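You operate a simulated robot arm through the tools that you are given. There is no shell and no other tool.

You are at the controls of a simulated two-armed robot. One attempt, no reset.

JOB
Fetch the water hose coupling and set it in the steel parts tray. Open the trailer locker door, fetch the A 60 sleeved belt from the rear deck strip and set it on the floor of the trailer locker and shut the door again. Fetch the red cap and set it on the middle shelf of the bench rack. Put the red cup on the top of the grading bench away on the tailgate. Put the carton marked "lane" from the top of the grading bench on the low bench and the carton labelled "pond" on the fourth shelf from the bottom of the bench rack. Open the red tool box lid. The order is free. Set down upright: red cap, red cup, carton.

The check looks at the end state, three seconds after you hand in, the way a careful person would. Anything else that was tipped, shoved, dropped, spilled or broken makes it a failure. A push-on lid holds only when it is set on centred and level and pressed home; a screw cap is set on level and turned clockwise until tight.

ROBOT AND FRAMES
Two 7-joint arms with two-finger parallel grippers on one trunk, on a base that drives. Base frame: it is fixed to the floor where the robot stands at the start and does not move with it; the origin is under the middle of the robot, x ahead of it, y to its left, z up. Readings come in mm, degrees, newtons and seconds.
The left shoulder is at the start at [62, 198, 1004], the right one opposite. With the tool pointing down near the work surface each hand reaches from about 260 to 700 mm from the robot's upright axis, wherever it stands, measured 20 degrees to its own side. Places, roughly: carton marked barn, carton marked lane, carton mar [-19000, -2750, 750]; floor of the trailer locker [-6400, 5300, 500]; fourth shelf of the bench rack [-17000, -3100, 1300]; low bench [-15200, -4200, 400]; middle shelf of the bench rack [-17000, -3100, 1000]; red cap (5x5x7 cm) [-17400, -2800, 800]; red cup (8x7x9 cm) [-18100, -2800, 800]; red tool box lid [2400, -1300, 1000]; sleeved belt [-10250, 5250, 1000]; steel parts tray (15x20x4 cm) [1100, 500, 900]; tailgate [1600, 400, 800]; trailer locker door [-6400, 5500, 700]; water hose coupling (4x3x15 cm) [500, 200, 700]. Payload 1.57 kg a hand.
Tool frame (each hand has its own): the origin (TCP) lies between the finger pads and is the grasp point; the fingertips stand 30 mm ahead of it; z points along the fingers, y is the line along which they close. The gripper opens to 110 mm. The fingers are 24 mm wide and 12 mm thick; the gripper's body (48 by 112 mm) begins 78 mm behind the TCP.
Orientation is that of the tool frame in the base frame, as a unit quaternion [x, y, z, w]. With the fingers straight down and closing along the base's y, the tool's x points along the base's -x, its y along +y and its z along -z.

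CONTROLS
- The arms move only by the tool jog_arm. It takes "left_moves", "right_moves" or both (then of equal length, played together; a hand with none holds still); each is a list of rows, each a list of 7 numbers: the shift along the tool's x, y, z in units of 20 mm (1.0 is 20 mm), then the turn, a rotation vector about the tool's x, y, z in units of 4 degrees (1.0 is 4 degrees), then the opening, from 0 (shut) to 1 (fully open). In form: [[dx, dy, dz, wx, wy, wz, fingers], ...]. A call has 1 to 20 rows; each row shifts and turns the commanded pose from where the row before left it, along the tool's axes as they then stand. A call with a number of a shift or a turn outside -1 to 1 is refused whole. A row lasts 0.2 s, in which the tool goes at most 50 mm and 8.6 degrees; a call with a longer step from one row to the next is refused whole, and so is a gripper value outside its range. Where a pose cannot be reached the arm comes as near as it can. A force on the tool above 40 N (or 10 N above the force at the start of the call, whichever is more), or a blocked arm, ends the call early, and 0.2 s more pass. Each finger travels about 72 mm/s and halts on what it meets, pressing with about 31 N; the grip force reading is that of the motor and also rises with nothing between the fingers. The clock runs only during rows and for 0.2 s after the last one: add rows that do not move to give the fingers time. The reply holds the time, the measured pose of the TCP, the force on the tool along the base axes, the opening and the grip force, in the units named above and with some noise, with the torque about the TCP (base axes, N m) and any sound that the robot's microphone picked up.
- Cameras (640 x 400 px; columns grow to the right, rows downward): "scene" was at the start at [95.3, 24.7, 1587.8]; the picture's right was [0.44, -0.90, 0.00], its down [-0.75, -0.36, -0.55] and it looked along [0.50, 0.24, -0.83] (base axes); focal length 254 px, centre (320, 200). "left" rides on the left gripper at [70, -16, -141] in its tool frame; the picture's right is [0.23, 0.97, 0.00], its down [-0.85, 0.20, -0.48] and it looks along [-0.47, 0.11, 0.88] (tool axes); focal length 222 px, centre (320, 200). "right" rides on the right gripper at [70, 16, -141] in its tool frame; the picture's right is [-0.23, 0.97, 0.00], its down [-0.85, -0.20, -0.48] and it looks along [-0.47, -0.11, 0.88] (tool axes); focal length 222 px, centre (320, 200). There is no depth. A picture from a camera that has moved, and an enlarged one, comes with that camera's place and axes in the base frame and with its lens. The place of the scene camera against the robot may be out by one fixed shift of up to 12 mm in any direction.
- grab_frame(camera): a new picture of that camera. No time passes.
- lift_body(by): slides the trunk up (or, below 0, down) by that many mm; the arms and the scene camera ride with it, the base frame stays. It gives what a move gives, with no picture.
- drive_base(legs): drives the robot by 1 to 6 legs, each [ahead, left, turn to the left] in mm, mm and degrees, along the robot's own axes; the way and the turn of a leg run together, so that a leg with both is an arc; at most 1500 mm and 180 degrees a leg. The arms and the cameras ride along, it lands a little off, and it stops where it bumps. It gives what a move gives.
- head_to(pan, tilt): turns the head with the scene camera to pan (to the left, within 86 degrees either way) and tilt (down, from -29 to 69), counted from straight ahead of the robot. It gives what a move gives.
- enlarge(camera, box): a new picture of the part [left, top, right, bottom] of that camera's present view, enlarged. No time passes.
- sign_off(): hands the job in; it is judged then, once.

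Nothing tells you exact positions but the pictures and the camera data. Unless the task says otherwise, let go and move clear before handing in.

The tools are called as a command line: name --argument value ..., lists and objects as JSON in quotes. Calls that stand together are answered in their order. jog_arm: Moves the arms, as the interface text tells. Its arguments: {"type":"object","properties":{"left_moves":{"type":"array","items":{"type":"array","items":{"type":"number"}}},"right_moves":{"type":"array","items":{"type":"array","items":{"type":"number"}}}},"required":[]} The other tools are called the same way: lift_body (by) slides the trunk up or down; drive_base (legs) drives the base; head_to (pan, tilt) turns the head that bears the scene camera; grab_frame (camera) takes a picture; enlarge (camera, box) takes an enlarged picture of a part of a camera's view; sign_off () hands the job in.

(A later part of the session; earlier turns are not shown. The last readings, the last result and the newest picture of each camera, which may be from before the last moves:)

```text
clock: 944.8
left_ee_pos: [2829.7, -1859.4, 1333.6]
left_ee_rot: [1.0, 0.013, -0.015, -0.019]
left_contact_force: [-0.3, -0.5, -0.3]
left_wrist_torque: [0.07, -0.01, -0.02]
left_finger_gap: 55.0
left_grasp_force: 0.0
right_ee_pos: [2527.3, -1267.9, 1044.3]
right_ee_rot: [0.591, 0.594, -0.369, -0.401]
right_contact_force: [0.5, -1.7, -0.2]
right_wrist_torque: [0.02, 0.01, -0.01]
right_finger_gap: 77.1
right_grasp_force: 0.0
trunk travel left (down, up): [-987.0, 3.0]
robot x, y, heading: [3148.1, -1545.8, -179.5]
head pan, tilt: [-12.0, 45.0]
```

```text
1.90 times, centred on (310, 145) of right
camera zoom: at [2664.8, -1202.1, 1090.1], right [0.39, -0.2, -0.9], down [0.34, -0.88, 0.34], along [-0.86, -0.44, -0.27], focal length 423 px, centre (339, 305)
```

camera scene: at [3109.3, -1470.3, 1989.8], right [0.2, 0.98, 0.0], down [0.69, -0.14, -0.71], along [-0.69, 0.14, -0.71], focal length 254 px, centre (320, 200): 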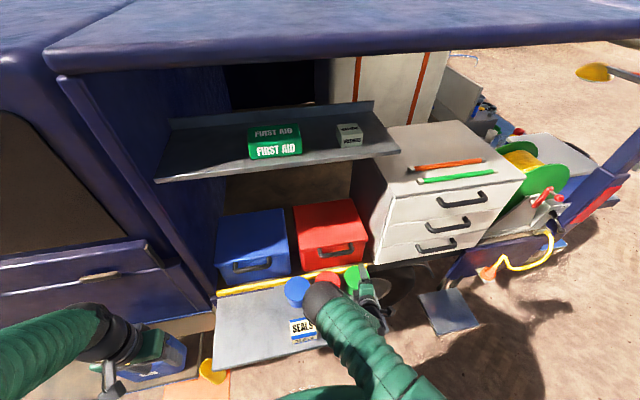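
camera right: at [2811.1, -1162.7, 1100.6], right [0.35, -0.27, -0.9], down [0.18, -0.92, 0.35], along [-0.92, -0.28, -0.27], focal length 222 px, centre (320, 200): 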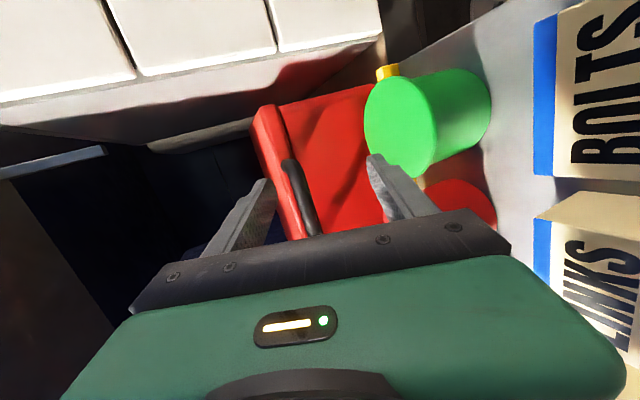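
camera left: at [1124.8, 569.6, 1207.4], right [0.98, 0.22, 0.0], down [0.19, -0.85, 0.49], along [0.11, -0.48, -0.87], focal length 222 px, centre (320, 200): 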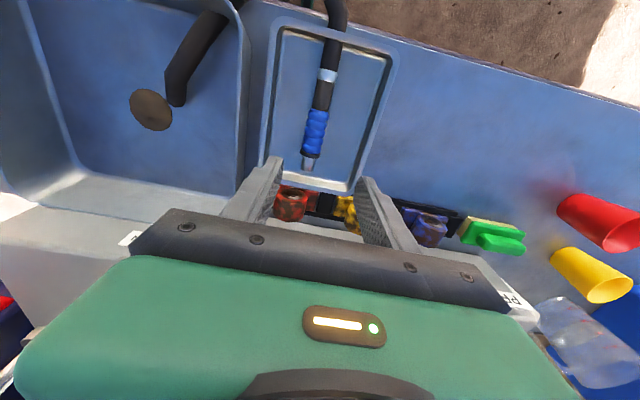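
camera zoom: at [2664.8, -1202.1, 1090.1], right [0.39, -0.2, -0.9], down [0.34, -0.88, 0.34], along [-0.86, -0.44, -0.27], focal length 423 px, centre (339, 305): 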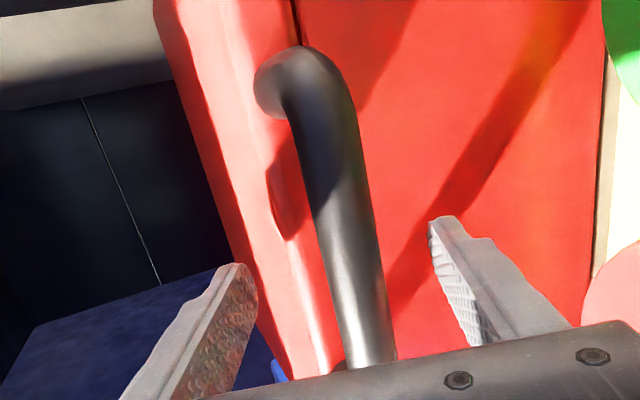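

Well centred. I close on the bar and lift through the first part of the arc.

jog_arm --right_moves '[[0, 0, 0, 0, 0, 0, 0.3], [0, 0, 0, 0, 0, 0, 0], [0, 0, 0, 0, 0, 0, 0], [0, 0, 0, 0, 0, 0, 0], [0, 0, 0, 0, 0, 0, 0], [0, -0.887, -0.423, 0, 0, 0, 0], [0, -0.915, -0.36, 0, 0, 0, 0], [0, -0.938, -0.295, 0, 0, 0, 0], [0, -0.957, -0.229, 0, 0, 0, 0], [0, -0.97, -0.162, 0, 0, 0, 0], [0, -0.979, -0.094, 0, 0, 0, 0], [0, -0.983, -0.025, 0, 0, 0, 0]]'

grab_frame --camera "right"

enlarge --camera "scene" --box '[220, 160, 420, 300]'

```text
clock: 947.4
left_ee_pos: [2830.8, -1842.5, 1336.8]
left_ee_rot: [1.0, 0.013, -0.015, -0.014]
left_contact_force: [-0.4, -0.4, 0.3]
left_wrist_torque: [0.01, 0.05, 0.03]
left_finger_gap: 55.1
left_grasp_force: 0.1
right_ee_pos: [2501.6, -1258.0, 1177.3]
right_ee_rot: [0.593, 0.592, -0.373, -0.398]
right_contact_force: [1.7, 20.0, -0.4]
right_wrist_torque: [-0.75, 0.06, -0.37]
right_finger_gap: 22.1
right_grasp_force: 34.5
trunk travel left (down, up): [-987.0, 3.0]
robot x, y, heading: [3150.1, -1547.0, -179.2]
head pan, tilt: [-12.0, 45.0]
```

```text
taken
camera right: at [2640.1, -1191.0, 1221.3], right [0.39, -0.21, -0.9], down [0.34, -0.87, 0.35], along [-0.86, -0.44, -0.27], focal length 222 px, centre (320, 200)
```

right: 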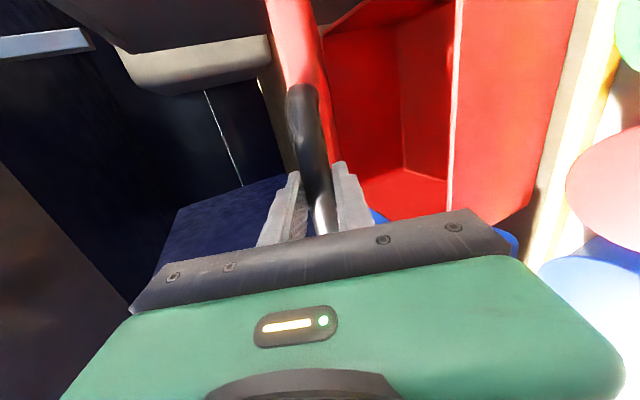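

```text
2.86 times, centred on (320, 230) of scene
camera zoom: at [3035.4, -1524.3, 1989.7], right [0.2, 0.98, -0.01], down [0.69, -0.14, -0.7], along [-0.69, 0.14, -0.71], focal length 726 px, centre (320, 114)
```

zoom: 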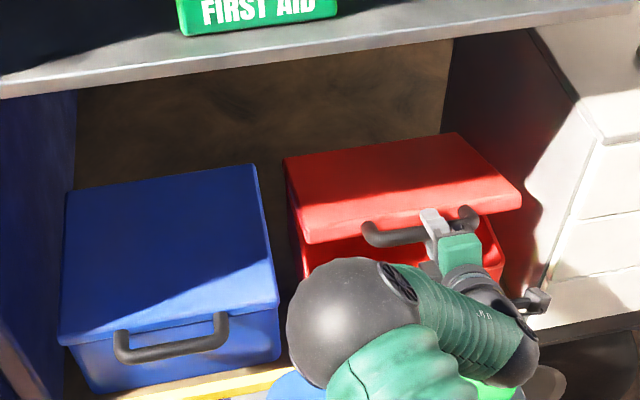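

Going well with modest forces. I continue up the arc.

jog_arm --right_moves '[[0.15, -0.983, 0.043, 0, 0, 0, 0], [0.15, -0.978, 0.111, 0, 0, 0, 0], [0, -0.968, 0.179, 0, 0, 0, 0], [0, -0.953, 0.246, 0, 0, 0, 0], [0, -0.934, 0.312, 0, 0, 0, 0], [0, -0.91, 0.376, 0, 0, 0, 0]]'

grab_frame --camera "right"

grab_frame --camera "scene"

```text
clock: 948.8
left_ee_pos: [2832.0, -1847.8, 1336.0]
left_ee_rot: [1.0, 0.013, -0.015, -0.016]
left_contact_force: [0.3, 0.1, -0.4]
left_wrist_torque: [-0.01, -0.01, -0.03]
left_finger_gap: 55.1
left_grasp_force: 0.1
right_ee_pos: [2434.1, -1258.1, 1271.7]
right_ee_rot: [0.592, 0.593, -0.373, -0.398]
right_contact_force: [3.2, 2.0, 3.0]
right_wrist_torque: [-0.84, -0.05, -0.26]
right_finger_gap: 22.3
right_grasp_force: 35.2
trunk travel left (down, up): [-987.0, 3.0]
robot x, y, heading: [3148.5, -1543.3, -179.4]
head pan, tilt: [-12.0, 45.0]
```

```text
taken
camera right: at [2571.2, -1191.7, 1315.8], right [0.39, -0.21, -0.9], down [0.34, -0.87, 0.35], along [-0.86, -0.44, -0.27], focal length 222 px, centre (320, 200)
```

right: 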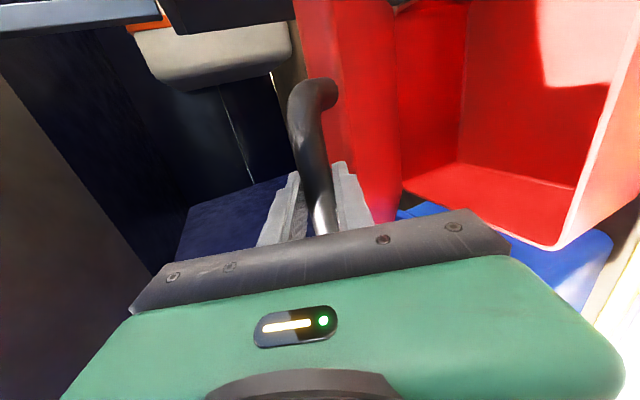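

```text
taken
camera scene: at [3037.0, -1536.3, 1989.9], right [0.2, 0.98, 0.0], down [0.69, -0.14, -0.71], along [-0.69, 0.14, -0.71], focal length 254 px, centre (320, 200)
```

scene: 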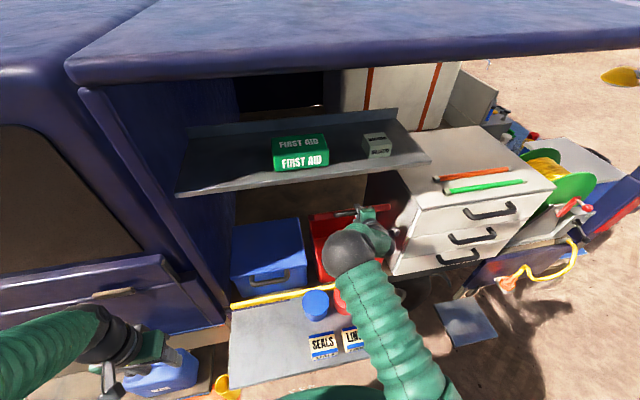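

The lid is at about 48°. I continue, watching clearance to the first-aid shelf above.

jog_arm --right_moves '[[0, -0.881, 0.438, 0, 0, 0, 0], [0, -0.849, 0.499, 0, 0, 0, 0], [0, -0.811, 0.557, 0, 0, 0, 0], [0, -0.771, 0.612, 0, 0, 0, 0], [0, -0.727, 0.664, 0, 0, 0, 0]]'

grab_frame --camera "right"

grab_frame --camera "scene"

```text
clock: 950.0
left_ee_pos: [2832.8, -1848.4, 1335.2]
left_ee_rot: [1.0, 0.013, -0.016, -0.016]
left_contact_force: [0.4, 0.0, 0.3]
left_wrist_torque: [0.04, 0.0, 0.01]
left_finger_gap: 55.2
left_grasp_force: 0.0
right_ee_pos: [2351.5, -1257.6, 1325.2]
right_ee_rot: [0.593, 0.592, -0.374, -0.399]
right_contact_force: [3.4, 4.4, 10.7]
right_wrist_torque: [-0.76, 0.05, -0.36]
right_finger_gap: 22.2
right_grasp_force: 34.8
trunk travel left (down, up): [-987.0, 3.0]
robot x, y, heading: [3152.4, -1542.8, -179.5]
head pan, tilt: [-12.0, 45.0]
```

```text
taken
camera right: at [2489.8, -1192.0, 1369.9], right [0.39, -0.21, -0.9], down [0.34, -0.87, 0.35], along [-0.86, -0.44, -0.27], focal length 222 px, centre (320, 200)
```

right: 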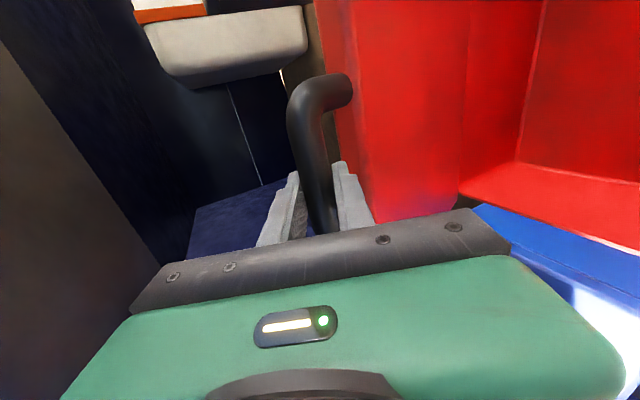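

```text
taken
camera scene: at [3041.0, -1535.5, 1990.3], right [0.2, 0.98, 0.0], down [0.69, -0.14, -0.71], along [-0.69, 0.14, -0.71], focal length 254 px, centre (320, 200)
```

scene: 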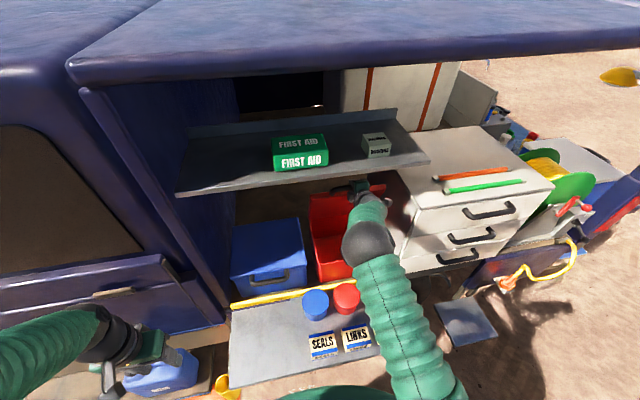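

Lid at about 68°. I continue to near vertical.

jog_arm --right_moves '[[0, -0.66, 0.72, 0, 0, 0, 0], [0, -0.6, 0.77, 0, 0, 0, 0], [0, -0.54, 0.81, 0, 0, 0, 0], [0, -0.48, 0.84, 0, 0, 0, 0]]'

grab_frame --camera "right"

grab_frame --camera "scene"

```text
clock: 951.0
left_ee_pos: [2837.0, -1846.7, 1338.2]
left_ee_rot: [1.0, 0.012, -0.018, -0.015]
left_contact_force: [-0.3, 0.4, 1.2]
left_wrist_torque: [0.02, -0.02, -0.01]
left_finger_gap: 55.0
left_grasp_force: 0.0
right_ee_pos: [2279.1, -1257.9, 1348.1]
right_ee_rot: [0.592, 0.59, -0.376, -0.4]
right_contact_force: [5.8, 6.8, 27.5]
right_wrist_torque: [-1.17, -0.09, 0.38]
right_finger_gap: 22.3
right_grasp_force: 35.0
trunk travel left (down, up): [-987.0, 3.0]
robot x, y, heading: [3151.1, -1541.8, -179.2]
head pan, tilt: [-12.0, 45.0]
```

```text
taken
camera right: at [2418.4, -1191.6, 1391.6], right [0.38, -0.21, -0.9], down [0.34, -0.87, 0.35], along [-0.86, -0.44, -0.26], focal length 222 px, centre (320, 200)
```

right: 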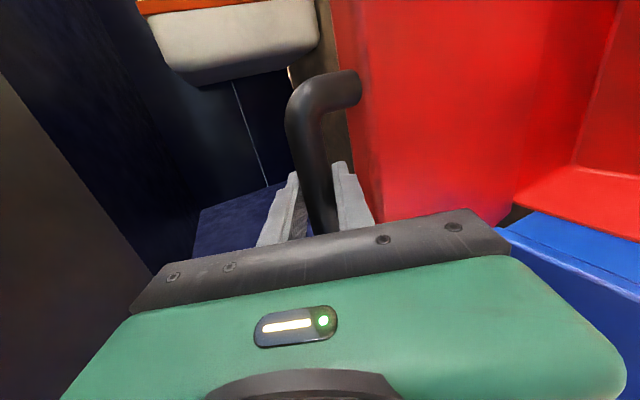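

```text
taken
camera scene: at [3047.5, -1534.7, 1990.8], right [0.2, 0.98, 0.0], down [0.69, -0.14, -0.71], along [-0.7, 0.14, -0.7], focal length 254 px, centre (320, 200)
```

scene: 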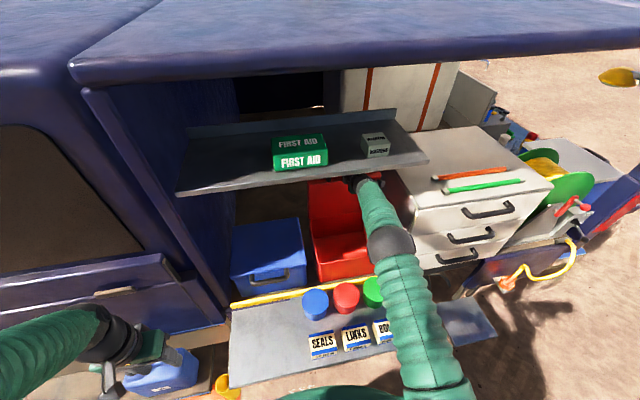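

Lid at about 83°. I relieve slightly upward and push on past vertical.

jog_arm --right_moves '[[0, -0.4, 0, 0, 0, 0, 0], [0, -0.45, 0.85, 0, 0, 0, 0], [0, -0.405, 0.91, 0, 0, 0, 0]]'

grab_frame --camera "right"

```text
clock: 951.8
left_ee_pos: [2831.2, -1851.8, 1336.4]
left_ee_rot: [1.0, 0.013, -0.016, -0.019]
left_contact_force: [0.7, 0.5, 0.4]
left_wrist_torque: [0.03, -0.02, 0.0]
left_finger_gap: 55.2
left_grasp_force: 0.2
right_ee_pos: [2253.1, -1259.0, 1352.0]
right_ee_rot: [0.592, 0.59, -0.375, -0.401]
right_contact_force: [0.0, -4.0, 14.3]
right_wrist_torque: [-0.52, 0.03, -1.06]
right_finger_gap: 22.3
right_grasp_force: 34.8
right hand out of reach, approached as far as the arm can: row 2, 3
trunk travel left (down, up): [-987.0, 3.0]
robot x, y, heading: [3147.9, -1546.5, -179.5]
head pan, tilt: [-12.0, 45.0]
```

```text
taken
camera right: at [2391.8, -1192.0, 1396.1], right [0.38, -0.21, -0.9], down [0.34, -0.87, 0.35], along [-0.86, -0.44, -0.26], focal length 222 px, centre (320, 200)
```

right: 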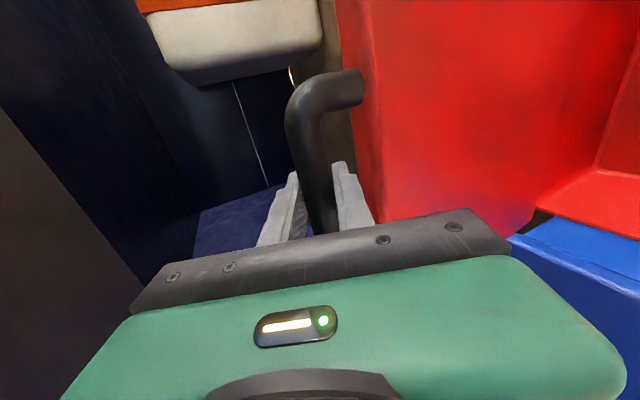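

The arm is at its reach; at this angle the arc runs straight ahead, so I nudge the base forward.

drive_base --legs '[[40, 0, 0]]'

grab_frame --camera "right"

grab_frame --camera "scene"

```text
clock: 952.9
left_ee_pos: [2795.7, -1850.4, 1336.0]
left_ee_rot: [1.0, 0.012, -0.016, -0.017]
left_contact_force: [0.6, -0.4, 0.6]
left_wrist_torque: [0.02, 0.03, -0.04]
left_finger_gap: 54.9
left_grasp_force: 0.1
right_ee_pos: [2217.9, -1255.8, 1353.9]
right_ee_rot: [0.594, 0.585, -0.378, -0.401]
right_contact_force: [0.3, -3.9, 16.3]
right_wrist_torque: [-0.59, -0.15, -0.55]
right_finger_gap: 21.9
right_grasp_force: 34.4
trunk travel left (down, up): [-987.0, 3.0]
robot x, y, heading: [3109.5, -1545.4, -179.6]
head pan, tilt: [-12.0, 45.0]
stopped in leg 1: the force on the tool passed its limit at 69 N (the readings are from after the stop); the commanded pose is now the measured one
```

```text
taken
camera right: at [2357.8, -1190.7, 1395.7], right [0.37, -0.22, -0.9], down [0.34, -0.87, 0.35], along [-0.86, -0.44, -0.25], focal length 222 px, centre (320, 200)
```

right: 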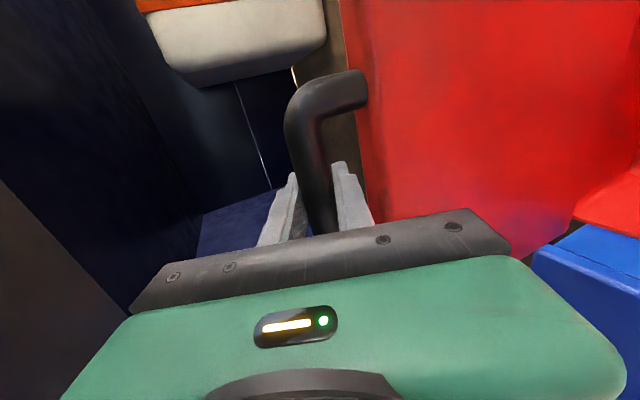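

```text
taken
camera scene: at [3005.7, -1544.3, 1990.5], right [0.2, 0.98, 0.0], down [0.69, -0.14, -0.71], along [-0.69, 0.14, -0.7], focal length 254 px, centre (320, 200)
```

scene: 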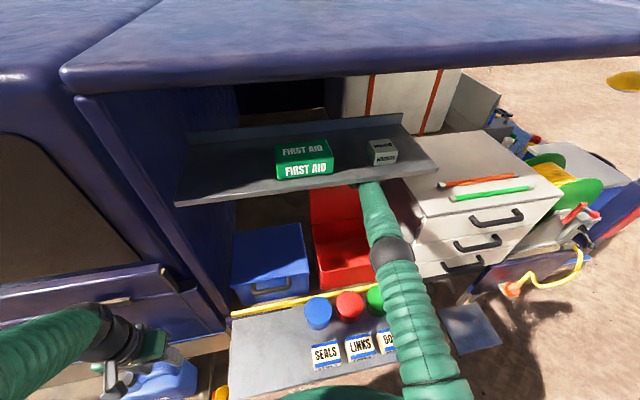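

The lid is at about 95°. I relieve and nudge a bit further to see whether it has reached its stop.

jog_arm --right_moves '[[0, -0.2, 0, 0, 0, 0, 0], [0, 0, 0, 0, 0, 0, 0]]'

drive_base --legs '[[20, 0, 0]]'

grab_frame --camera "right"

```text
clock: 953.5
left_ee_pos: [2795.2, -1848.9, 1336.1]
left_ee_rot: [1.0, 0.012, -0.018, -0.016]
left_contact_force: [-0.3, -0.1, -0.8]
left_wrist_torque: [-0.02, -0.03, -0.01]
left_finger_gap: 54.9
left_grasp_force: 0.0
right_ee_pos: [2218.7, -1254.5, 1353.2]
right_ee_rot: [0.595, 0.586, -0.379, -0.398]
right_contact_force: [-0.8, -31.1, 9.1]
right_wrist_torque: [-0.74, -0.09, -0.45]
right_finger_gap: 21.9
right_grasp_force: 34.5
trunk travel left (down, up): [-987.0, 3.0]
robot x, y, heading: [3114.0, -1544.3, -179.6]
head pan, tilt: [-12.0, 45.0]
```

```text
clock: 954.2
left_ee_pos: [2789.4, -1848.1, 1339.3]
left_ee_rot: [1.0, 0.012, -0.023, -0.017]
left_contact_force: [0.6, -1.1, 0.2]
left_wrist_torque: [0.0, 0.03, 0.01]
left_finger_gap: 54.8
left_grasp_force: 0.1
right_ee_pos: [2218.5, -1253.3, 1353.8]
right_ee_rot: [0.595, 0.587, -0.376, -0.4]
right_contact_force: [0.2, -29.8, 8.4]
right_wrist_torque: [-0.45, -0.14, -0.58]
right_finger_gap: 21.8
right_grasp_force: 34.9
trunk travel left (down, up): [-987.0, 3.0]
robot x, y, heading: [3090.5, -1545.8, -179.4]
head pan, tilt: [-12.0, 45.0]
```

```text
taken
camera right: at [2356.5, -1187.6, 1396.3], right [0.38, -0.22, -0.9], down [0.34, -0.87, 0.36], along [-0.86, -0.44, -0.26], focal length 222 px, centre (320, 200)
```

right: 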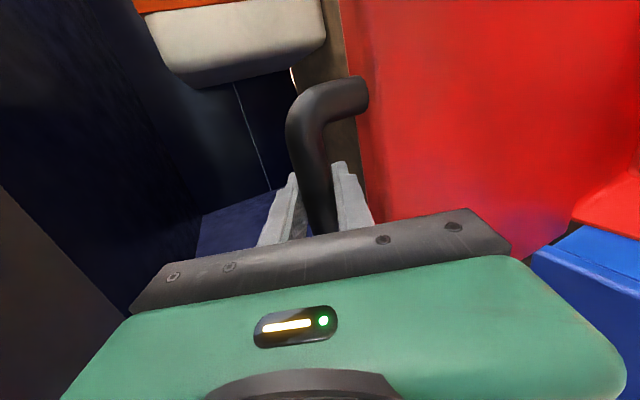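

The lid is at its stop (about 95°). I open the fingers gently and watch whether it stays.

jog_arm --right_moves '[[0, 0, 0, 0, 0, 0, 0.3], [0, 0, 0, 0, 0, 0, 0.4], [0, 0, 0, 0, 0, 0, 0.5], [0, 0, 0, 0, 0, 0, 0.5]]'

grab_frame --camera "right"

enlarge --camera "scene" --box '[260, 140, 460, 300]'

```text
clock: 954.7
left_ee_pos: [2770.6, -1847.1, 1337.2]
left_ee_rot: [1.0, 0.011, -0.015, -0.015]
left_contact_force: [-0.8, 0.1, 0.0]
left_wrist_torque: [0.02, 0.03, 0.01]
left_finger_gap: 55.0
left_grasp_force: 0.1
right_ee_pos: [2199.3, -1253.0, 1347.0]
right_ee_rot: [0.599, 0.584, -0.376, -0.399]
right_contact_force: [-1.1, -0.1, 12.7]
right_wrist_torque: [-0.13, 0.06, -0.02]
right_finger_gap: 33.3
right_grasp_force: 0.0
trunk travel left (down, up): [-987.0, 3.0]
robot x, y, heading: [3095.5, -1547.4, -179.3]
head pan, tilt: [-12.0, 45.0]
stopped in row 2 (right hand): the force on the tool passed its limit at 67 N (the readings are from after the stop); the commanded pose is now the measured one
```

```text
taken
camera right: at [2338.0, -1187.9, 1389.8], right [0.38, -0.23, -0.9], down [0.33, -0.87, 0.36], along [-0.86, -0.43, -0.26], focal length 222 px, centre (320, 200)
```

right: 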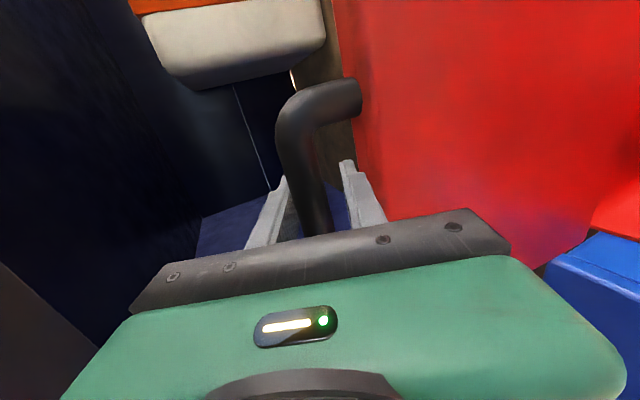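

```text
2.50 times, centred on (360, 220) of scene
camera zoom: at [2986.2, -1538.2, 1991.2], right [0.2, 0.98, 0.0], down [0.69, -0.14, -0.71], along [-0.69, 0.14, -0.71], focal length 636 px, centre (220, 150)
```

zoom: 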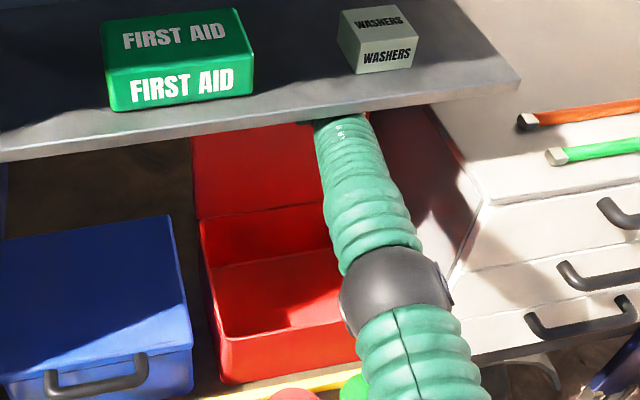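

The box is open and the lid stands at its stop. I withdraw the fingers straight back along their own direction, in small steps.

jog_arm --right_moves '[[0, 0, -0.5, 0, 0, 0, 0.32], [0, 0, -0.5, 0, 0, 0, 0.34], [0, 0, -0.5, 0, 0, 0, 0.36]]'

grab_frame --camera "right"

```text
clock: 955.0
left_ee_pos: [2770.2, -1847.2, 1336.2]
left_ee_rot: [1.0, 0.011, -0.014, -0.016]
left_contact_force: [0.2, 0.5, -0.6]
left_wrist_torque: [-0.01, 0.04, 0.01]
left_finger_gap: 55.2
left_grasp_force: 0.0
right_ee_pos: [2199.8, -1253.6, 1347.1]
right_ee_rot: [0.598, 0.582, -0.376, -0.402]
right_contact_force: [-1.6, 0.8, 9.8]
right_wrist_torque: [-0.09, 0.0, -0.02]
right_finger_gap: 32.6
right_grasp_force: 0.0
right hand out of reach, approached as far as the arm can: row 1
trunk travel left (down, up): [-987.0, 3.0]
robot x, y, heading: [3090.5, -1546.6, -179.6]
head pan, tilt: [-12.0, 45.0]
stopped in row 1 (right hand): the force on the tool passed its limit at 76 N (the readings are from after the stop); the commanded pose is now the measured one
```

```text
taken
camera right: at [2338.4, -1188.9, 1389.2], right [0.38, -0.23, -0.9], down [0.33, -0.88, 0.36], along [-0.87, -0.43, -0.25], focal length 222 px, centre (320, 200)
```

right: 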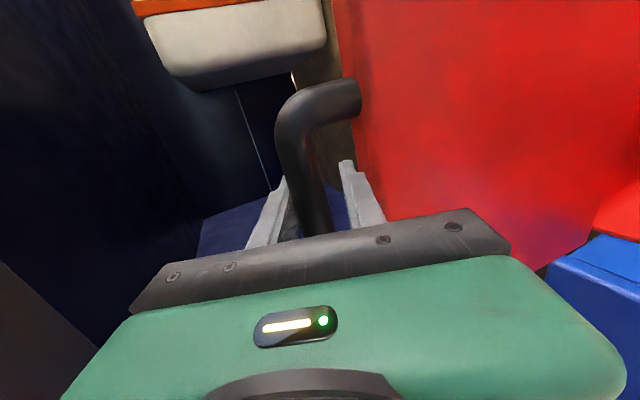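

The arm is at a stretched pose, so I withdraw with the base instead, in small amounts.

drive_base --legs '[[-14, 0, 0]]'

grab_frame --camera "right"

```text
clock: 955.7
left_ee_pos: [2778.7, -1846.8, 1334.6]
left_ee_rot: [1.0, 0.01, -0.013, -0.016]
left_contact_force: [0.6, 0.0, -0.1]
left_wrist_torque: [-0.01, -0.04, 0.04]
left_finger_gap: 54.9
left_grasp_force: 0.1
right_ee_pos: [2209.5, -1252.2, 1346.4]
right_ee_rot: [0.599, 0.582, -0.375, -0.402]
right_contact_force: [-0.4, 0.4, 14.4]
right_wrist_torque: [-0.16, -0.24, 0.0]
right_finger_gap: 31.6
right_grasp_force: 0.0
trunk travel left (down, up): [-987.0, 3.0]
robot x, y, heading: [3110.1, -1548.8, -179.6]
head pan, tilt: [-12.0, 45.0]
```

```text
taken
camera right: at [2347.7, -1188.9, 1389.1], right [0.38, -0.23, -0.9], down [0.33, -0.88, 0.36], along [-0.87, -0.43, -0.25], focal length 222 px, centre (320, 200)
```

right: 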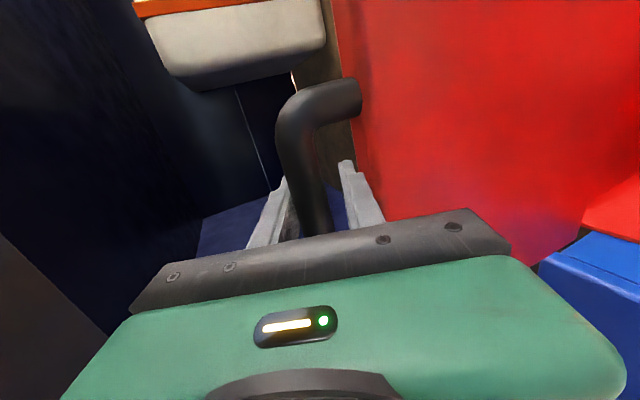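

The bar still moves with the hand and the lower fingertip presses on the lid's edge. I tilt the fingertips up slightly to unload it.

jog_arm --right_moves '[[0, 0, 0, 0.8, 0, 0, 0.3], [0, 0, 0, 0.8, 0, 0, 0.32]]'

grab_frame --camera "right"

```text
clock: 956.3
left_ee_pos: [2781.5, -1845.4, 1334.9]
left_ee_rot: [1.0, 0.011, -0.014, -0.014]
left_contact_force: [-0.3, -0.6, -0.2]
left_wrist_torque: [-0.04, -0.01, 0.01]
left_finger_gap: 55.1
left_grasp_force: 0.0
right_ee_pos: [2208.7, -1252.8, 1348.0]
right_ee_rot: [0.585, 0.575, -0.397, -0.411]
right_contact_force: [-0.7, 0.7, 1.9]
right_wrist_torque: [0.06, 0.02, -0.04]
right_finger_gap: 33.7
right_grasp_force: 0.0
right hand out of reach, approached as far as the arm can: row 2
trunk travel left (down, up): [-987.0, 3.0]
robot x, y, heading: [3109.8, -1545.6, -179.8]
head pan, tilt: [-12.0, 45.0]
```

```text
taken
camera right: at [2348.7, -1186.3, 1382.5], right [0.33, -0.23, -0.92], down [0.36, -0.87, 0.35], along [-0.87, -0.44, -0.21], focal length 222 px, centre (320, 200)
```

right: 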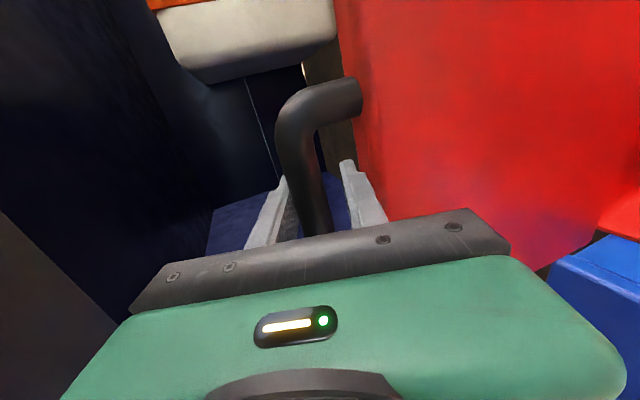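

Unloaded. I withdraw with the base in a small step and watch whether the bar slides out between the fingers.

drive_base --legs '[[-18, 0, 0]]'

grab_frame --camera "right"

```text
clock: 957.1
left_ee_pos: [2796.0, -1847.1, 1334.4]
left_ee_rot: [1.0, 0.01, -0.012, -0.015]
left_contact_force: [-0.6, 0.3, -0.6]
left_wrist_torque: [-0.03, -0.06, 0.02]
left_finger_gap: 55.3
left_grasp_force: 0.0
right_ee_pos: [2224.8, -1254.5, 1351.6]
right_ee_rot: [0.583, 0.575, -0.398, -0.413]
right_contact_force: [0.3, 2.8, 18.5]
right_wrist_torque: [-0.21, -0.17, -0.03]
right_finger_gap: 32.4
right_grasp_force: 0.1
trunk travel left (down, up): [-987.0, 3.0]
robot x, y, heading: [3126.2, -1542.0, -179.5]
head pan, tilt: [-12.0, 45.0]
```

```text
taken
camera right: at [2364.6, -1188.5, 1385.3], right [0.33, -0.23, -0.92], down [0.36, -0.87, 0.34], along [-0.87, -0.44, -0.2], focal length 222 px, centre (320, 200)
```

right: 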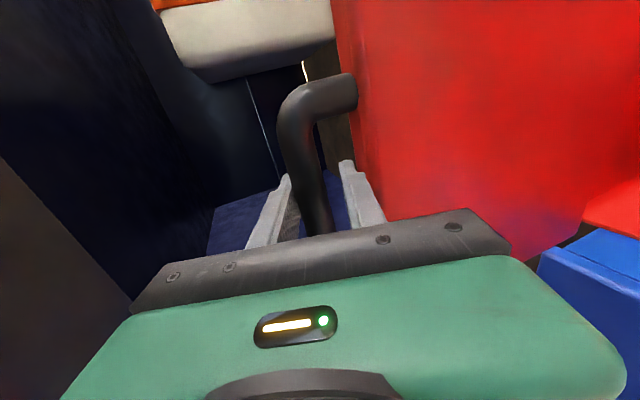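

The upper finger is catching the bar. I open the fingers wider before withdrawing further.

jog_arm --right_moves '[[0, 0, 0, 0, 0, 0, 0.36], [0, 0, 0, 0, 0, 0, 0.42], [0, 0, 0, 0, 0, 0, 0.46], [0, 0, 0, 0, 0, 0, 0.46]]'

grab_frame --camera "right"

```text
clock: 958.1
left_ee_pos: [2802.2, -1845.6, 1335.7]
left_ee_rot: [1.0, 0.01, -0.014, -0.015]
left_contact_force: [-1.1, -0.1, 1.0]
left_wrist_torque: [0.03, 0.02, -0.01]
left_finger_gap: 54.9
left_grasp_force: 0.0
right_ee_pos: [2227.0, -1255.6, 1355.7]
right_ee_rot: [0.583, 0.574, -0.399, -0.414]
right_contact_force: [-1.0, 1.2, 11.9]
right_wrist_torque: [-0.1, 0.18, -0.04]
right_finger_gap: 41.0
right_grasp_force: 0.1
trunk travel left (down, up): [-987.0, 3.0]
robot x, y, heading: [3124.4, -1542.5, -179.8]
head pan, tilt: [-12.0, 45.0]
```

```text
taken
camera right: at [2367.5, -1188.6, 1388.5], right [0.32, -0.23, -0.92], down [0.36, -0.87, 0.34], along [-0.87, -0.44, -0.2], focal length 222 px, centre (320, 200)
```

right: 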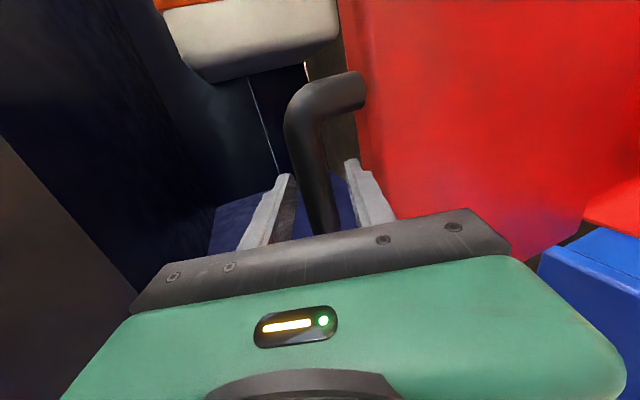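

The lid at 93° may still tend to fall shut, so I re-grip the bar and push it further back with the base.

jog_arm --right_moves '[[0, 0, 0, 0, 0, 0, 0.2], [0, 0, 0, 0, 0, 0, 0], [0, 0, 0, 0, 0, 0, 0], [0, 0, 0, 0, 0, 0, 0]]'

drive_base --legs '[[30, 0, 0]]'

grab_frame --camera "right"

```text
clock: 959.1
left_ee_pos: [2802.0, -1846.8, 1336.8]
left_ee_rot: [1.0, 0.009, -0.014, -0.016]
left_contact_force: [-0.7, 0.4, -0.3]
left_wrist_torque: [-0.03, 0.0, -0.02]
left_finger_gap: 55.0
left_grasp_force: 0.0
right_ee_pos: [2228.7, -1254.9, 1355.0]
right_ee_rot: [0.583, 0.573, -0.4, -0.415]
right_contact_force: [0.7, 1.7, 14.5]
right_wrist_torque: [-0.6, 0.0, 0.11]
right_finger_gap: 21.9
right_grasp_force: 34.7
trunk travel left (down, up): [-987.0, 3.0]
robot x, y, heading: [3130.8, -1547.0, -179.6]
head pan, tilt: [-12.0, 45.0]
```

```text
clock: 960.2
left_ee_pos: [2771.4, -1846.0, 1334.7]
left_ee_rot: [1.0, 0.009, -0.014, -0.016]
left_contact_force: [-0.3, -0.5, -0.5]
left_wrist_torque: [-0.01, 0.0, 0.01]
left_finger_gap: 55.0
left_grasp_force: 0.1
right_ee_pos: [2191.0, -1255.2, 1355.7]
right_ee_rot: [0.583, 0.574, -0.4, -0.413]
right_contact_force: [-1.0, -2.3, -9.1]
right_wrist_torque: [-0.03, 0.36, -0.26]
right_finger_gap: 21.4
right_grasp_force: 34.7
trunk travel left (down, up): [-987.0, 3.0]
robot x, y, heading: [3094.1, -1543.1, -179.6]
head pan, tilt: [-12.0, 45.0]
stopped in leg 1: the force on the tool passed its limit at 59 N (the readings are from after the stop); the commanded pose is now the measured one
```

```text
taken
camera right: at [2331.8, -1188.3, 1388.3], right [0.32, -0.23, -0.92], down [0.36, -0.87, 0.34], along [-0.87, -0.45, -0.2], focal length 222 px, centre (320, 200)
```

right: 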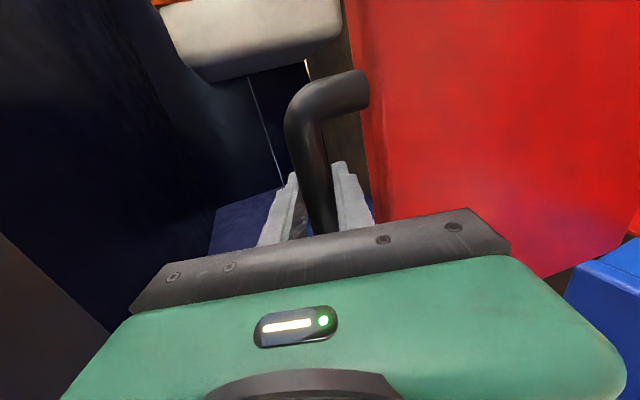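

Now at about 100°. I lower slightly along the arc and push a bit more.

lift_body --by -6

drive_base --legs '[[28, 0, 0]]'

grab_frame --camera "right"

enlarge --camera "scene" --box '[260, 140, 460, 300]'

```text
clock: 960.8
left_ee_pos: [2774.1, -1844.9, 1329.6]
left_ee_rot: [1.0, 0.011, -0.015, -0.016]
left_contact_force: [-1.0, 0.5, -0.1]
left_wrist_torque: [-0.03, -0.01, -0.03]
left_finger_gap: 54.8
left_grasp_force: 0.0
right_ee_pos: [2194.3, -1255.4, 1355.0]
right_ee_rot: [0.582, 0.572, -0.402, -0.415]
right_contact_force: [-0.7, -1.4, 2.4]
right_wrist_torque: [-0.51, -0.07, 0.16]
right_finger_gap: 22.0
right_grasp_force: 35.1
trunk travel left (down, up): [-981.0, 9.0]
robot x, y, heading: [3091.7, -1542.1, -179.5]
head pan, tilt: [-12.0, 45.0]
```

```text
clock: 962.1
left_ee_pos: [2756.3, -1845.2, 1331.9]
left_ee_rot: [1.0, 0.01, -0.018, -0.014]
left_contact_force: [0.0, -1.0, -0.6]
left_wrist_torque: [0.01, 0.0, 0.01]
left_finger_gap: 54.8
left_grasp_force: 0.0
right_ee_pos: [2178.8, -1256.0, 1354.0]
right_ee_rot: [0.584, 0.57, -0.403, -0.414]
right_contact_force: [-5.7, 3.2, 58.3]
right_wrist_torque: [0.16, -0.28, -0.24]
right_finger_gap: 21.9
right_grasp_force: 35.0
trunk travel left (down, up): [-981.0, 9.0]
robot x, y, heading: [3069.8, -1550.8, -179.4]
head pan, tilt: [-12.0, 45.0]
stopped in leg 1: the force on the tool passed its limit at 42 N (the readings are from after the stop); the commanded pose is now the measured one
```

```text
taken
camera right: at [2319.9, -1188.5, 1385.7], right [0.32, -0.23, -0.92], down [0.37, -0.86, 0.34], along [-0.88, -0.44, -0.19], focal length 222 px, centre (320, 200)
```

right: 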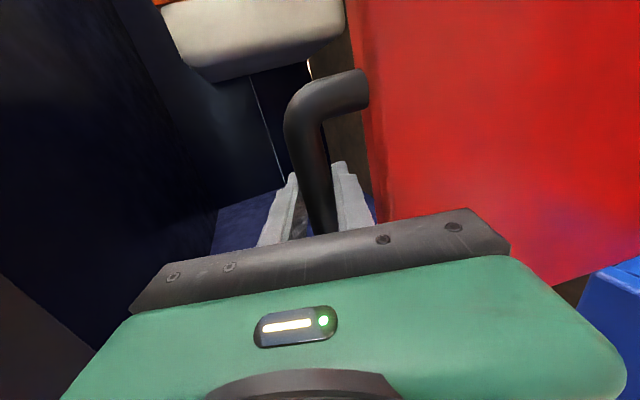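

```text
2.50 times, centred on (360, 220) of scene
camera zoom: at [2970.1, -1536.7, 1984.5], right [0.2, 0.98, 0.0], down [0.69, -0.14, -0.71], along [-0.7, 0.14, -0.7], focal length 636 px, centre (220, 150)
```

zoom: 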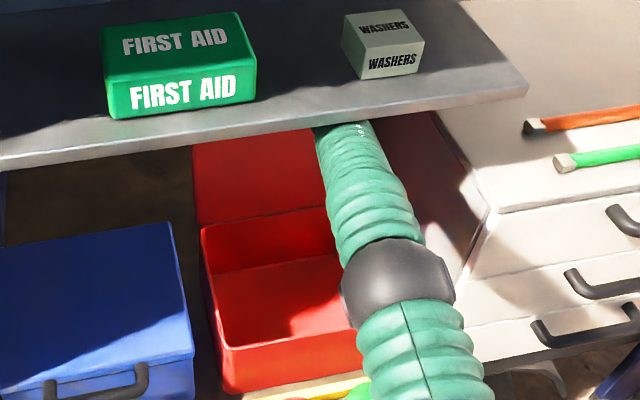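

The lid is at its stop (about 99–100°). I open the fingers wide, raise the hand with the trunk so the upper finger clears the bar, and withdraw in small steps.

drive_base --legs '[[-8, 0, 0]]'

jog_arm --right_moves '[[0, 0, 0, 0, 0, 0, 0.3], [0, 0, 0, 0, 0, 0, 0.38], [0, 0, 0, 0, 0, 0, 0.45], [0, 0, 0, 0, 0, 0, 0.45]]'

lift_body --by 8

grab_frame --camera "right"

```text
clock: 962.8
left_ee_pos: [2757.6, -1845.2, 1329.8]
left_ee_rot: [1.0, 0.01, -0.016, -0.015]
left_contact_force: [-0.9, 0.6, -0.6]
left_wrist_torque: [0.0, 0.01, 0.0]
left_finger_gap: 55.0
left_grasp_force: 0.1
right_ee_pos: [2180.0, -1253.6, 1355.1]
right_ee_rot: [0.582, 0.571, -0.404, -0.415]
right_contact_force: [-7.8, 6.8, 64.1]
right_wrist_torque: [-0.15, -0.28, -0.07]
right_finger_gap: 21.8
right_grasp_force: 34.6
trunk travel left (down, up): [-981.0, 9.0]
robot x, y, heading: [3077.4, -1546.8, -179.5]
head pan, tilt: [-12.0, 45.0]
```

```text
clock: 963.8
left_ee_pos: [2755.5, -1845.2, 1330.8]
left_ee_rot: [1.0, 0.009, -0.015, -0.016]
left_contact_force: [0.5, -0.1, 0.4]
left_wrist_torque: [-0.03, 0.0, -0.02]
left_finger_gap: 54.9
left_grasp_force: 0.1
right_ee_pos: [2177.3, -1255.1, 1351.6]
right_ee_rot: [0.583, 0.571, -0.402, -0.414]
right_contact_force: [-2.3, 1.5, 6.9]
right_wrist_torque: [0.12, 0.22, 0.04]
right_finger_gap: 42.4
right_grasp_force: 0.0
trunk travel left (down, up): [-981.0, 9.0]
robot x, y, heading: [3075.7, -1545.7, -179.7]
head pan, tilt: [-12.0, 45.0]
```

```text
clock: 964.3
left_ee_pos: [2758.4, -1844.6, 1335.8]
left_ee_rot: [1.0, 0.009, -0.016, -0.015]
left_contact_force: [0.7, 0.1, 0.7]
left_wrist_torque: [-0.03, 0.02, -0.05]
left_finger_gap: 54.9
left_grasp_force: 0.1
right_ee_pos: [2178.9, -1255.3, 1349.8]
right_ee_rot: [0.585, 0.572, -0.401, -0.412]
right_contact_force: [-10.4, 7.1, 47.4]
right_wrist_torque: [0.6, 1.15, -0.15]
right_finger_gap: 37.2
right_grasp_force: 0.1
trunk travel left (down, up): [-985.0, 5.0]
robot x, y, heading: [3078.6, -1544.9, -179.8]
head pan, tilt: [-12.0, 45.0]
stopped: the force on the tool passed its limit at 56 N (the readings are from after the stop); the commanded pose is now the measured one
```

```text
taken
camera right: at [2319.0, -1188.8, 1383.0], right [0.32, -0.23, -0.92], down [0.36, -0.87, 0.35], along [-0.87, -0.44, -0.2], focal length 222 px, centre (320, 200)
```

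right: 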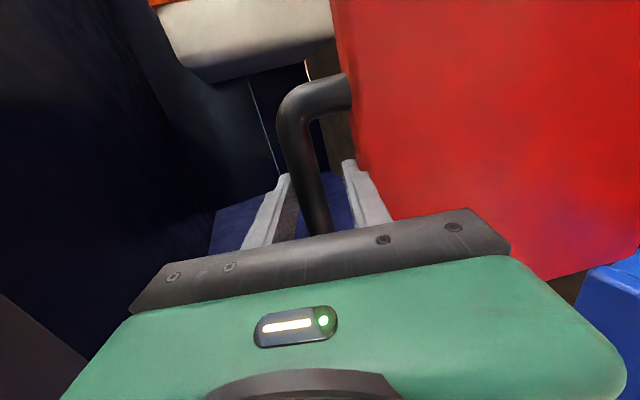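

Raising meets resistance (likely my forearm near the shelf above), so I undo that, and withdraw in small alternating steps of backing and opening.

lift_body --by -6

drive_base --legs '[[-10, 0, 0]]'

jog_arm --right_moves '[[0, 0, 0, 0, 0, 0, 0.45], [0, 0, 0, 0, 0, 0, 0.5], [0, 0, 0, 0, 0, 0, 0.5]]'

grab_frame --camera "right"

```text
clock: 964.8
left_ee_pos: [2757.9, -1847.3, 1330.2]
left_ee_rot: [1.0, 0.009, -0.016, -0.016]
left_contact_force: [0.1, 0.4, -0.3]
left_wrist_torque: [0.0, -0.01, 0.0]
left_finger_gap: 54.7
left_grasp_force: 0.1
right_ee_pos: [2178.8, -1255.3, 1350.1]
right_ee_rot: [0.584, 0.571, -0.403, -0.414]
right_contact_force: [-3.6, 3.5, 14.0]
right_wrist_torque: [0.29, 0.39, 0.01]
right_finger_gap: 37.2
right_grasp_force: 0.0
trunk travel left (down, up): [-979.0, 11.0]
robot x, y, heading: [3074.9, -1546.9, -179.4]
head pan, tilt: [-12.0, 45.0]
```

```text
clock: 965.6
left_ee_pos: [2768.3, -1846.0, 1330.5]
left_ee_rot: [1.0, 0.009, -0.016, -0.016]
left_contact_force: [0.0, 1.0, 0.4]
left_wrist_torque: [0.0, -0.02, 0.01]
left_finger_gap: 55.0
left_grasp_force: 0.1
right_ee_pos: [2190.2, -1255.6, 1352.3]
right_ee_rot: [0.582, 0.571, -0.403, -0.415]
right_contact_force: [-3.4, 6.1, 32.1]
right_wrist_torque: [0.5, 0.58, -0.19]
right_finger_gap: 36.4
right_grasp_force: 0.0
trunk travel left (down, up): [-979.0, 11.0]
robot x, y, heading: [3087.2, -1549.4, -179.1]
head pan, tilt: [-12.0, 45.0]
```

```text
clock: 966.4
left_ee_pos: [2769.3, -1847.4, 1328.7]
left_ee_rot: [1.0, 0.01, -0.017, -0.015]
left_contact_force: [-0.4, -0.3, 0.6]
left_wrist_torque: [0.0, 0.01, 0.02]
left_finger_gap: 54.7
left_grasp_force: 0.1
right_ee_pos: [2190.9, -1256.1, 1353.2]
right_ee_rot: [0.582, 0.571, -0.403, -0.416]
right_contact_force: [-3.1, 3.5, 16.9]
right_wrist_torque: [0.31, 0.4, 0.01]
right_finger_gap: 39.7
right_grasp_force: 0.0
trunk travel left (down, up): [-979.0, 11.0]
robot x, y, heading: [3087.1, -1544.4, -179.6]
head pan, tilt: [-12.0, 45.0]
```

```text
taken
camera right: at [2331.0, -1189.4, 1385.0], right [0.31, -0.23, -0.92], down [0.37, -0.87, 0.34], along [-0.88, -0.44, -0.19], focal length 222 px, centre (320, 200)
```

right: 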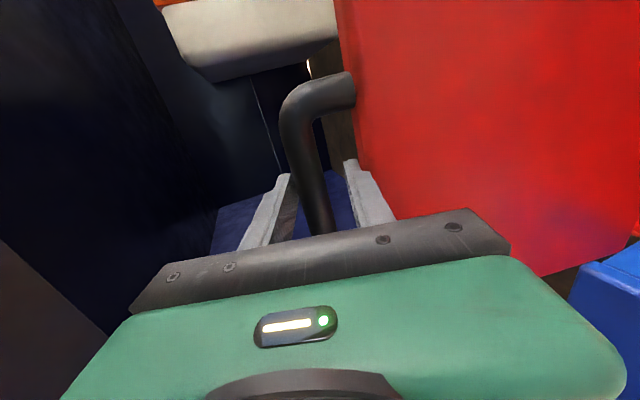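

The lower finger is stopped by the lid face, but the upper one can still open. I open fully and look.

jog_arm --right_moves '[[0, 0, 0, 0, 0, 0, 0.6], [0, 0, 0, 0, 0, 0, 0.7], [0, 0, 0, 0, 0, 0, 0.8], [0, 0, 0, 0, 0, 0, 0.8]]'

grab_frame --camera "right"

```text
clock: 967.4
left_ee_pos: [2773.6, -1846.7, 1330.3]
left_ee_rot: [1.0, 0.009, -0.019, -0.016]
left_contact_force: [0.0, -0.1, -0.1]
left_wrist_torque: [-0.01, 0.01, 0.03]
left_finger_gap: 55.0
left_grasp_force: 0.0
right_ee_pos: [2194.4, -1256.4, 1361.9]
right_ee_rot: [0.579, 0.569, -0.406, -0.42]
right_contact_force: [-4.8, 5.6, 34.7]
right_wrist_torque: [0.71, 0.68, -0.04]
right_finger_gap: 57.7
right_grasp_force: 0.1
trunk travel left (down, up): [-979.0, 11.0]
robot x, y, heading: [3090.1, -1545.0, -179.8]
head pan, tilt: [-12.0, 45.0]
```

```text
taken
camera right: at [2334.8, -1189.7, 1392.4], right [0.3, -0.23, -0.92], down [0.37, -0.87, 0.34], along [-0.88, -0.44, -0.18], focal length 222 px, centre (320, 200)
```

right: 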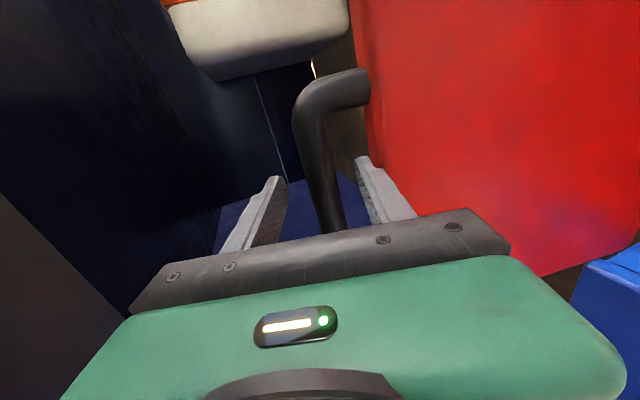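

Now there is good clearance above the bar. I lift the commanded position a little to unload the lower finger before sliding out.

jog_arm --right_moves '[[0, -0.25, 0, 0, 0, 0, 0.75], [0, -0.2, 0, 0, 0, 0, 0.72], [0, 0, 0, 0, 0, 0, 0.72]]'

grab_frame --camera "right"

```text
clock: 968.2
left_ee_pos: [2769.2, -1846.6, 1329.8]
left_ee_rot: [1.0, 0.009, -0.017, -0.016]
left_contact_force: [-0.5, -0.2, -0.4]
left_wrist_torque: [0.02, 0.03, 0.02]
left_finger_gap: 55.2
left_grasp_force: 0.2
right_ee_pos: [2187.1, -1255.9, 1359.9]
right_ee_rot: [0.582, 0.571, -0.403, -0.415]
right_contact_force: [-5.1, 0.1, 26.3]
right_wrist_torque: [0.37, 0.6, 0.03]
right_finger_gap: 55.3
right_grasp_force: 0.0
trunk travel left (down, up): [-979.0, 11.0]
robot x, y, heading: [3090.8, -1544.9, -179.4]
head pan, tilt: [-12.0, 45.0]
```

```text
taken
camera right: at [2328.2, -1189.5, 1392.0], right [0.32, -0.23, -0.92], down [0.37, -0.87, 0.34], along [-0.88, -0.44, -0.19], focal length 222 px, centre (320, 200)
```

right: 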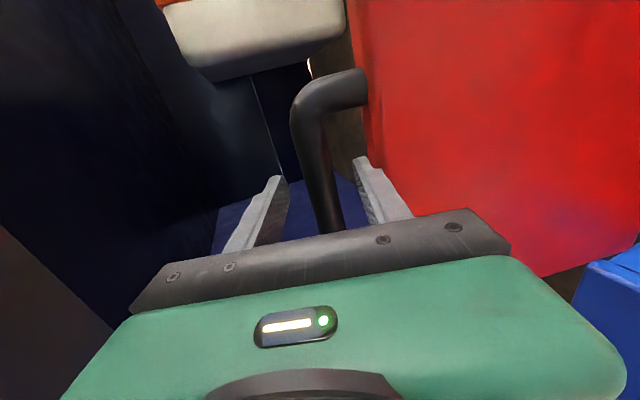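

jog_arm --right_moves '[[0, 0, 0, 0, 0, 0, 0.62], [0, 0, 0, 0, 0, 0, 0.58], [0, 0, 0, 0, 0, 0, 0.58]]'

grab_frame --camera "right"

```text
clock: 969.0
left_ee_pos: [2768.0, -1847.1, 1329.2]
left_ee_rot: [1.0, 0.009, -0.016, -0.015]
left_contact_force: [0.7, 0.8, 0.6]
left_wrist_torque: [0.02, -0.01, 0.03]
left_finger_gap: 55.0
left_grasp_force: 0.1
right_ee_pos: [2185.9, -1256.6, 1359.0]
right_ee_rot: [0.582, 0.572, -0.402, -0.415]
right_contact_force: [-2.1, 0.7, 13.0]
right_wrist_torque: [0.16, 0.28, 0.03]
right_finger_gap: 52.8
right_grasp_force: 0.1
trunk travel left (down, up): [-979.0, 11.0]
robot x, y, heading: [3089.6, -1541.5, -179.6]
head pan, tilt: [-12.0, 45.0]
```

```text
taken
camera right: at [2327.0, -1189.7, 1391.2], right [0.32, -0.23, -0.92], down [0.36, -0.87, 0.34], along [-0.88, -0.44, -0.19], focal length 222 px, centre (320, 200)
```

right: 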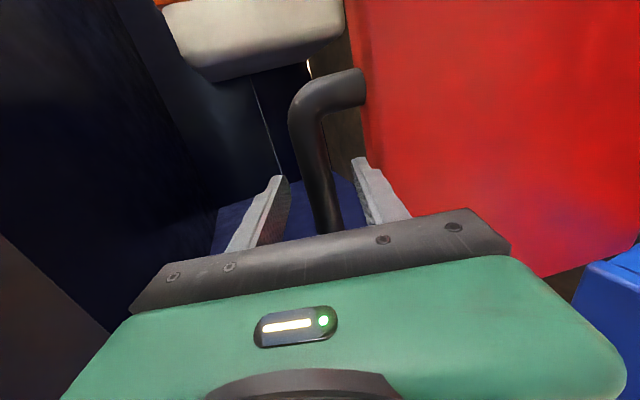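

jog_arm --right_moves '[[0, 0, 0, 0, 0, 0, 0.5], [0, 0, 0, 0, 0, 0, 0.46], [0, 0, 0, 0, 0, 0, 0.46]]'

grab_frame --camera "right"

```text
clock: 969.8
left_ee_pos: [2767.5, -1846.3, 1328.5]
left_ee_rot: [1.0, 0.01, -0.016, -0.016]
left_contact_force: [0.0, -0.1, 0.0]
left_wrist_torque: [0.01, 0.0, 0.0]
left_finger_gap: 55.1
left_grasp_force: 0.0
right_ee_pos: [2184.3, -1257.0, 1356.4]
right_ee_rot: [0.583, 0.572, -0.402, -0.414]
right_contact_force: [-0.7, -1.3, 0.9]
right_wrist_torque: [-0.06, 0.03, 0.04]
right_finger_gap: 49.0
right_grasp_force: 0.0
trunk travel left (down, up): [-979.0, 11.0]
robot x, y, heading: [3088.4, -1544.3, -179.7]
head pan, tilt: [-12.0, 45.0]
```

```text
taken
camera right: at [2324.5, -1189.6, 1389.6], right [0.32, -0.23, -0.92], down [0.36, -0.87, 0.34], along [-0.87, -0.44, -0.19], focal length 222 px, centre (320, 200)
```

right: 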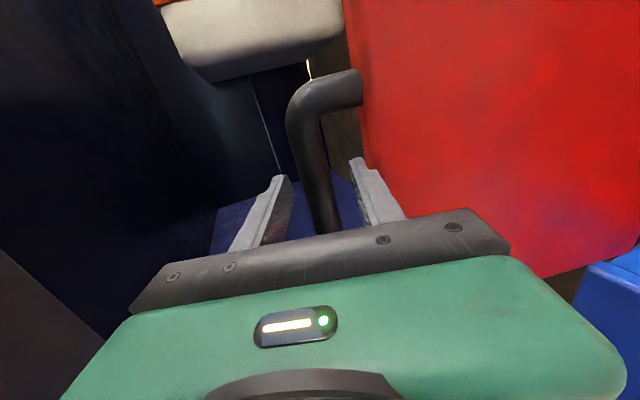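

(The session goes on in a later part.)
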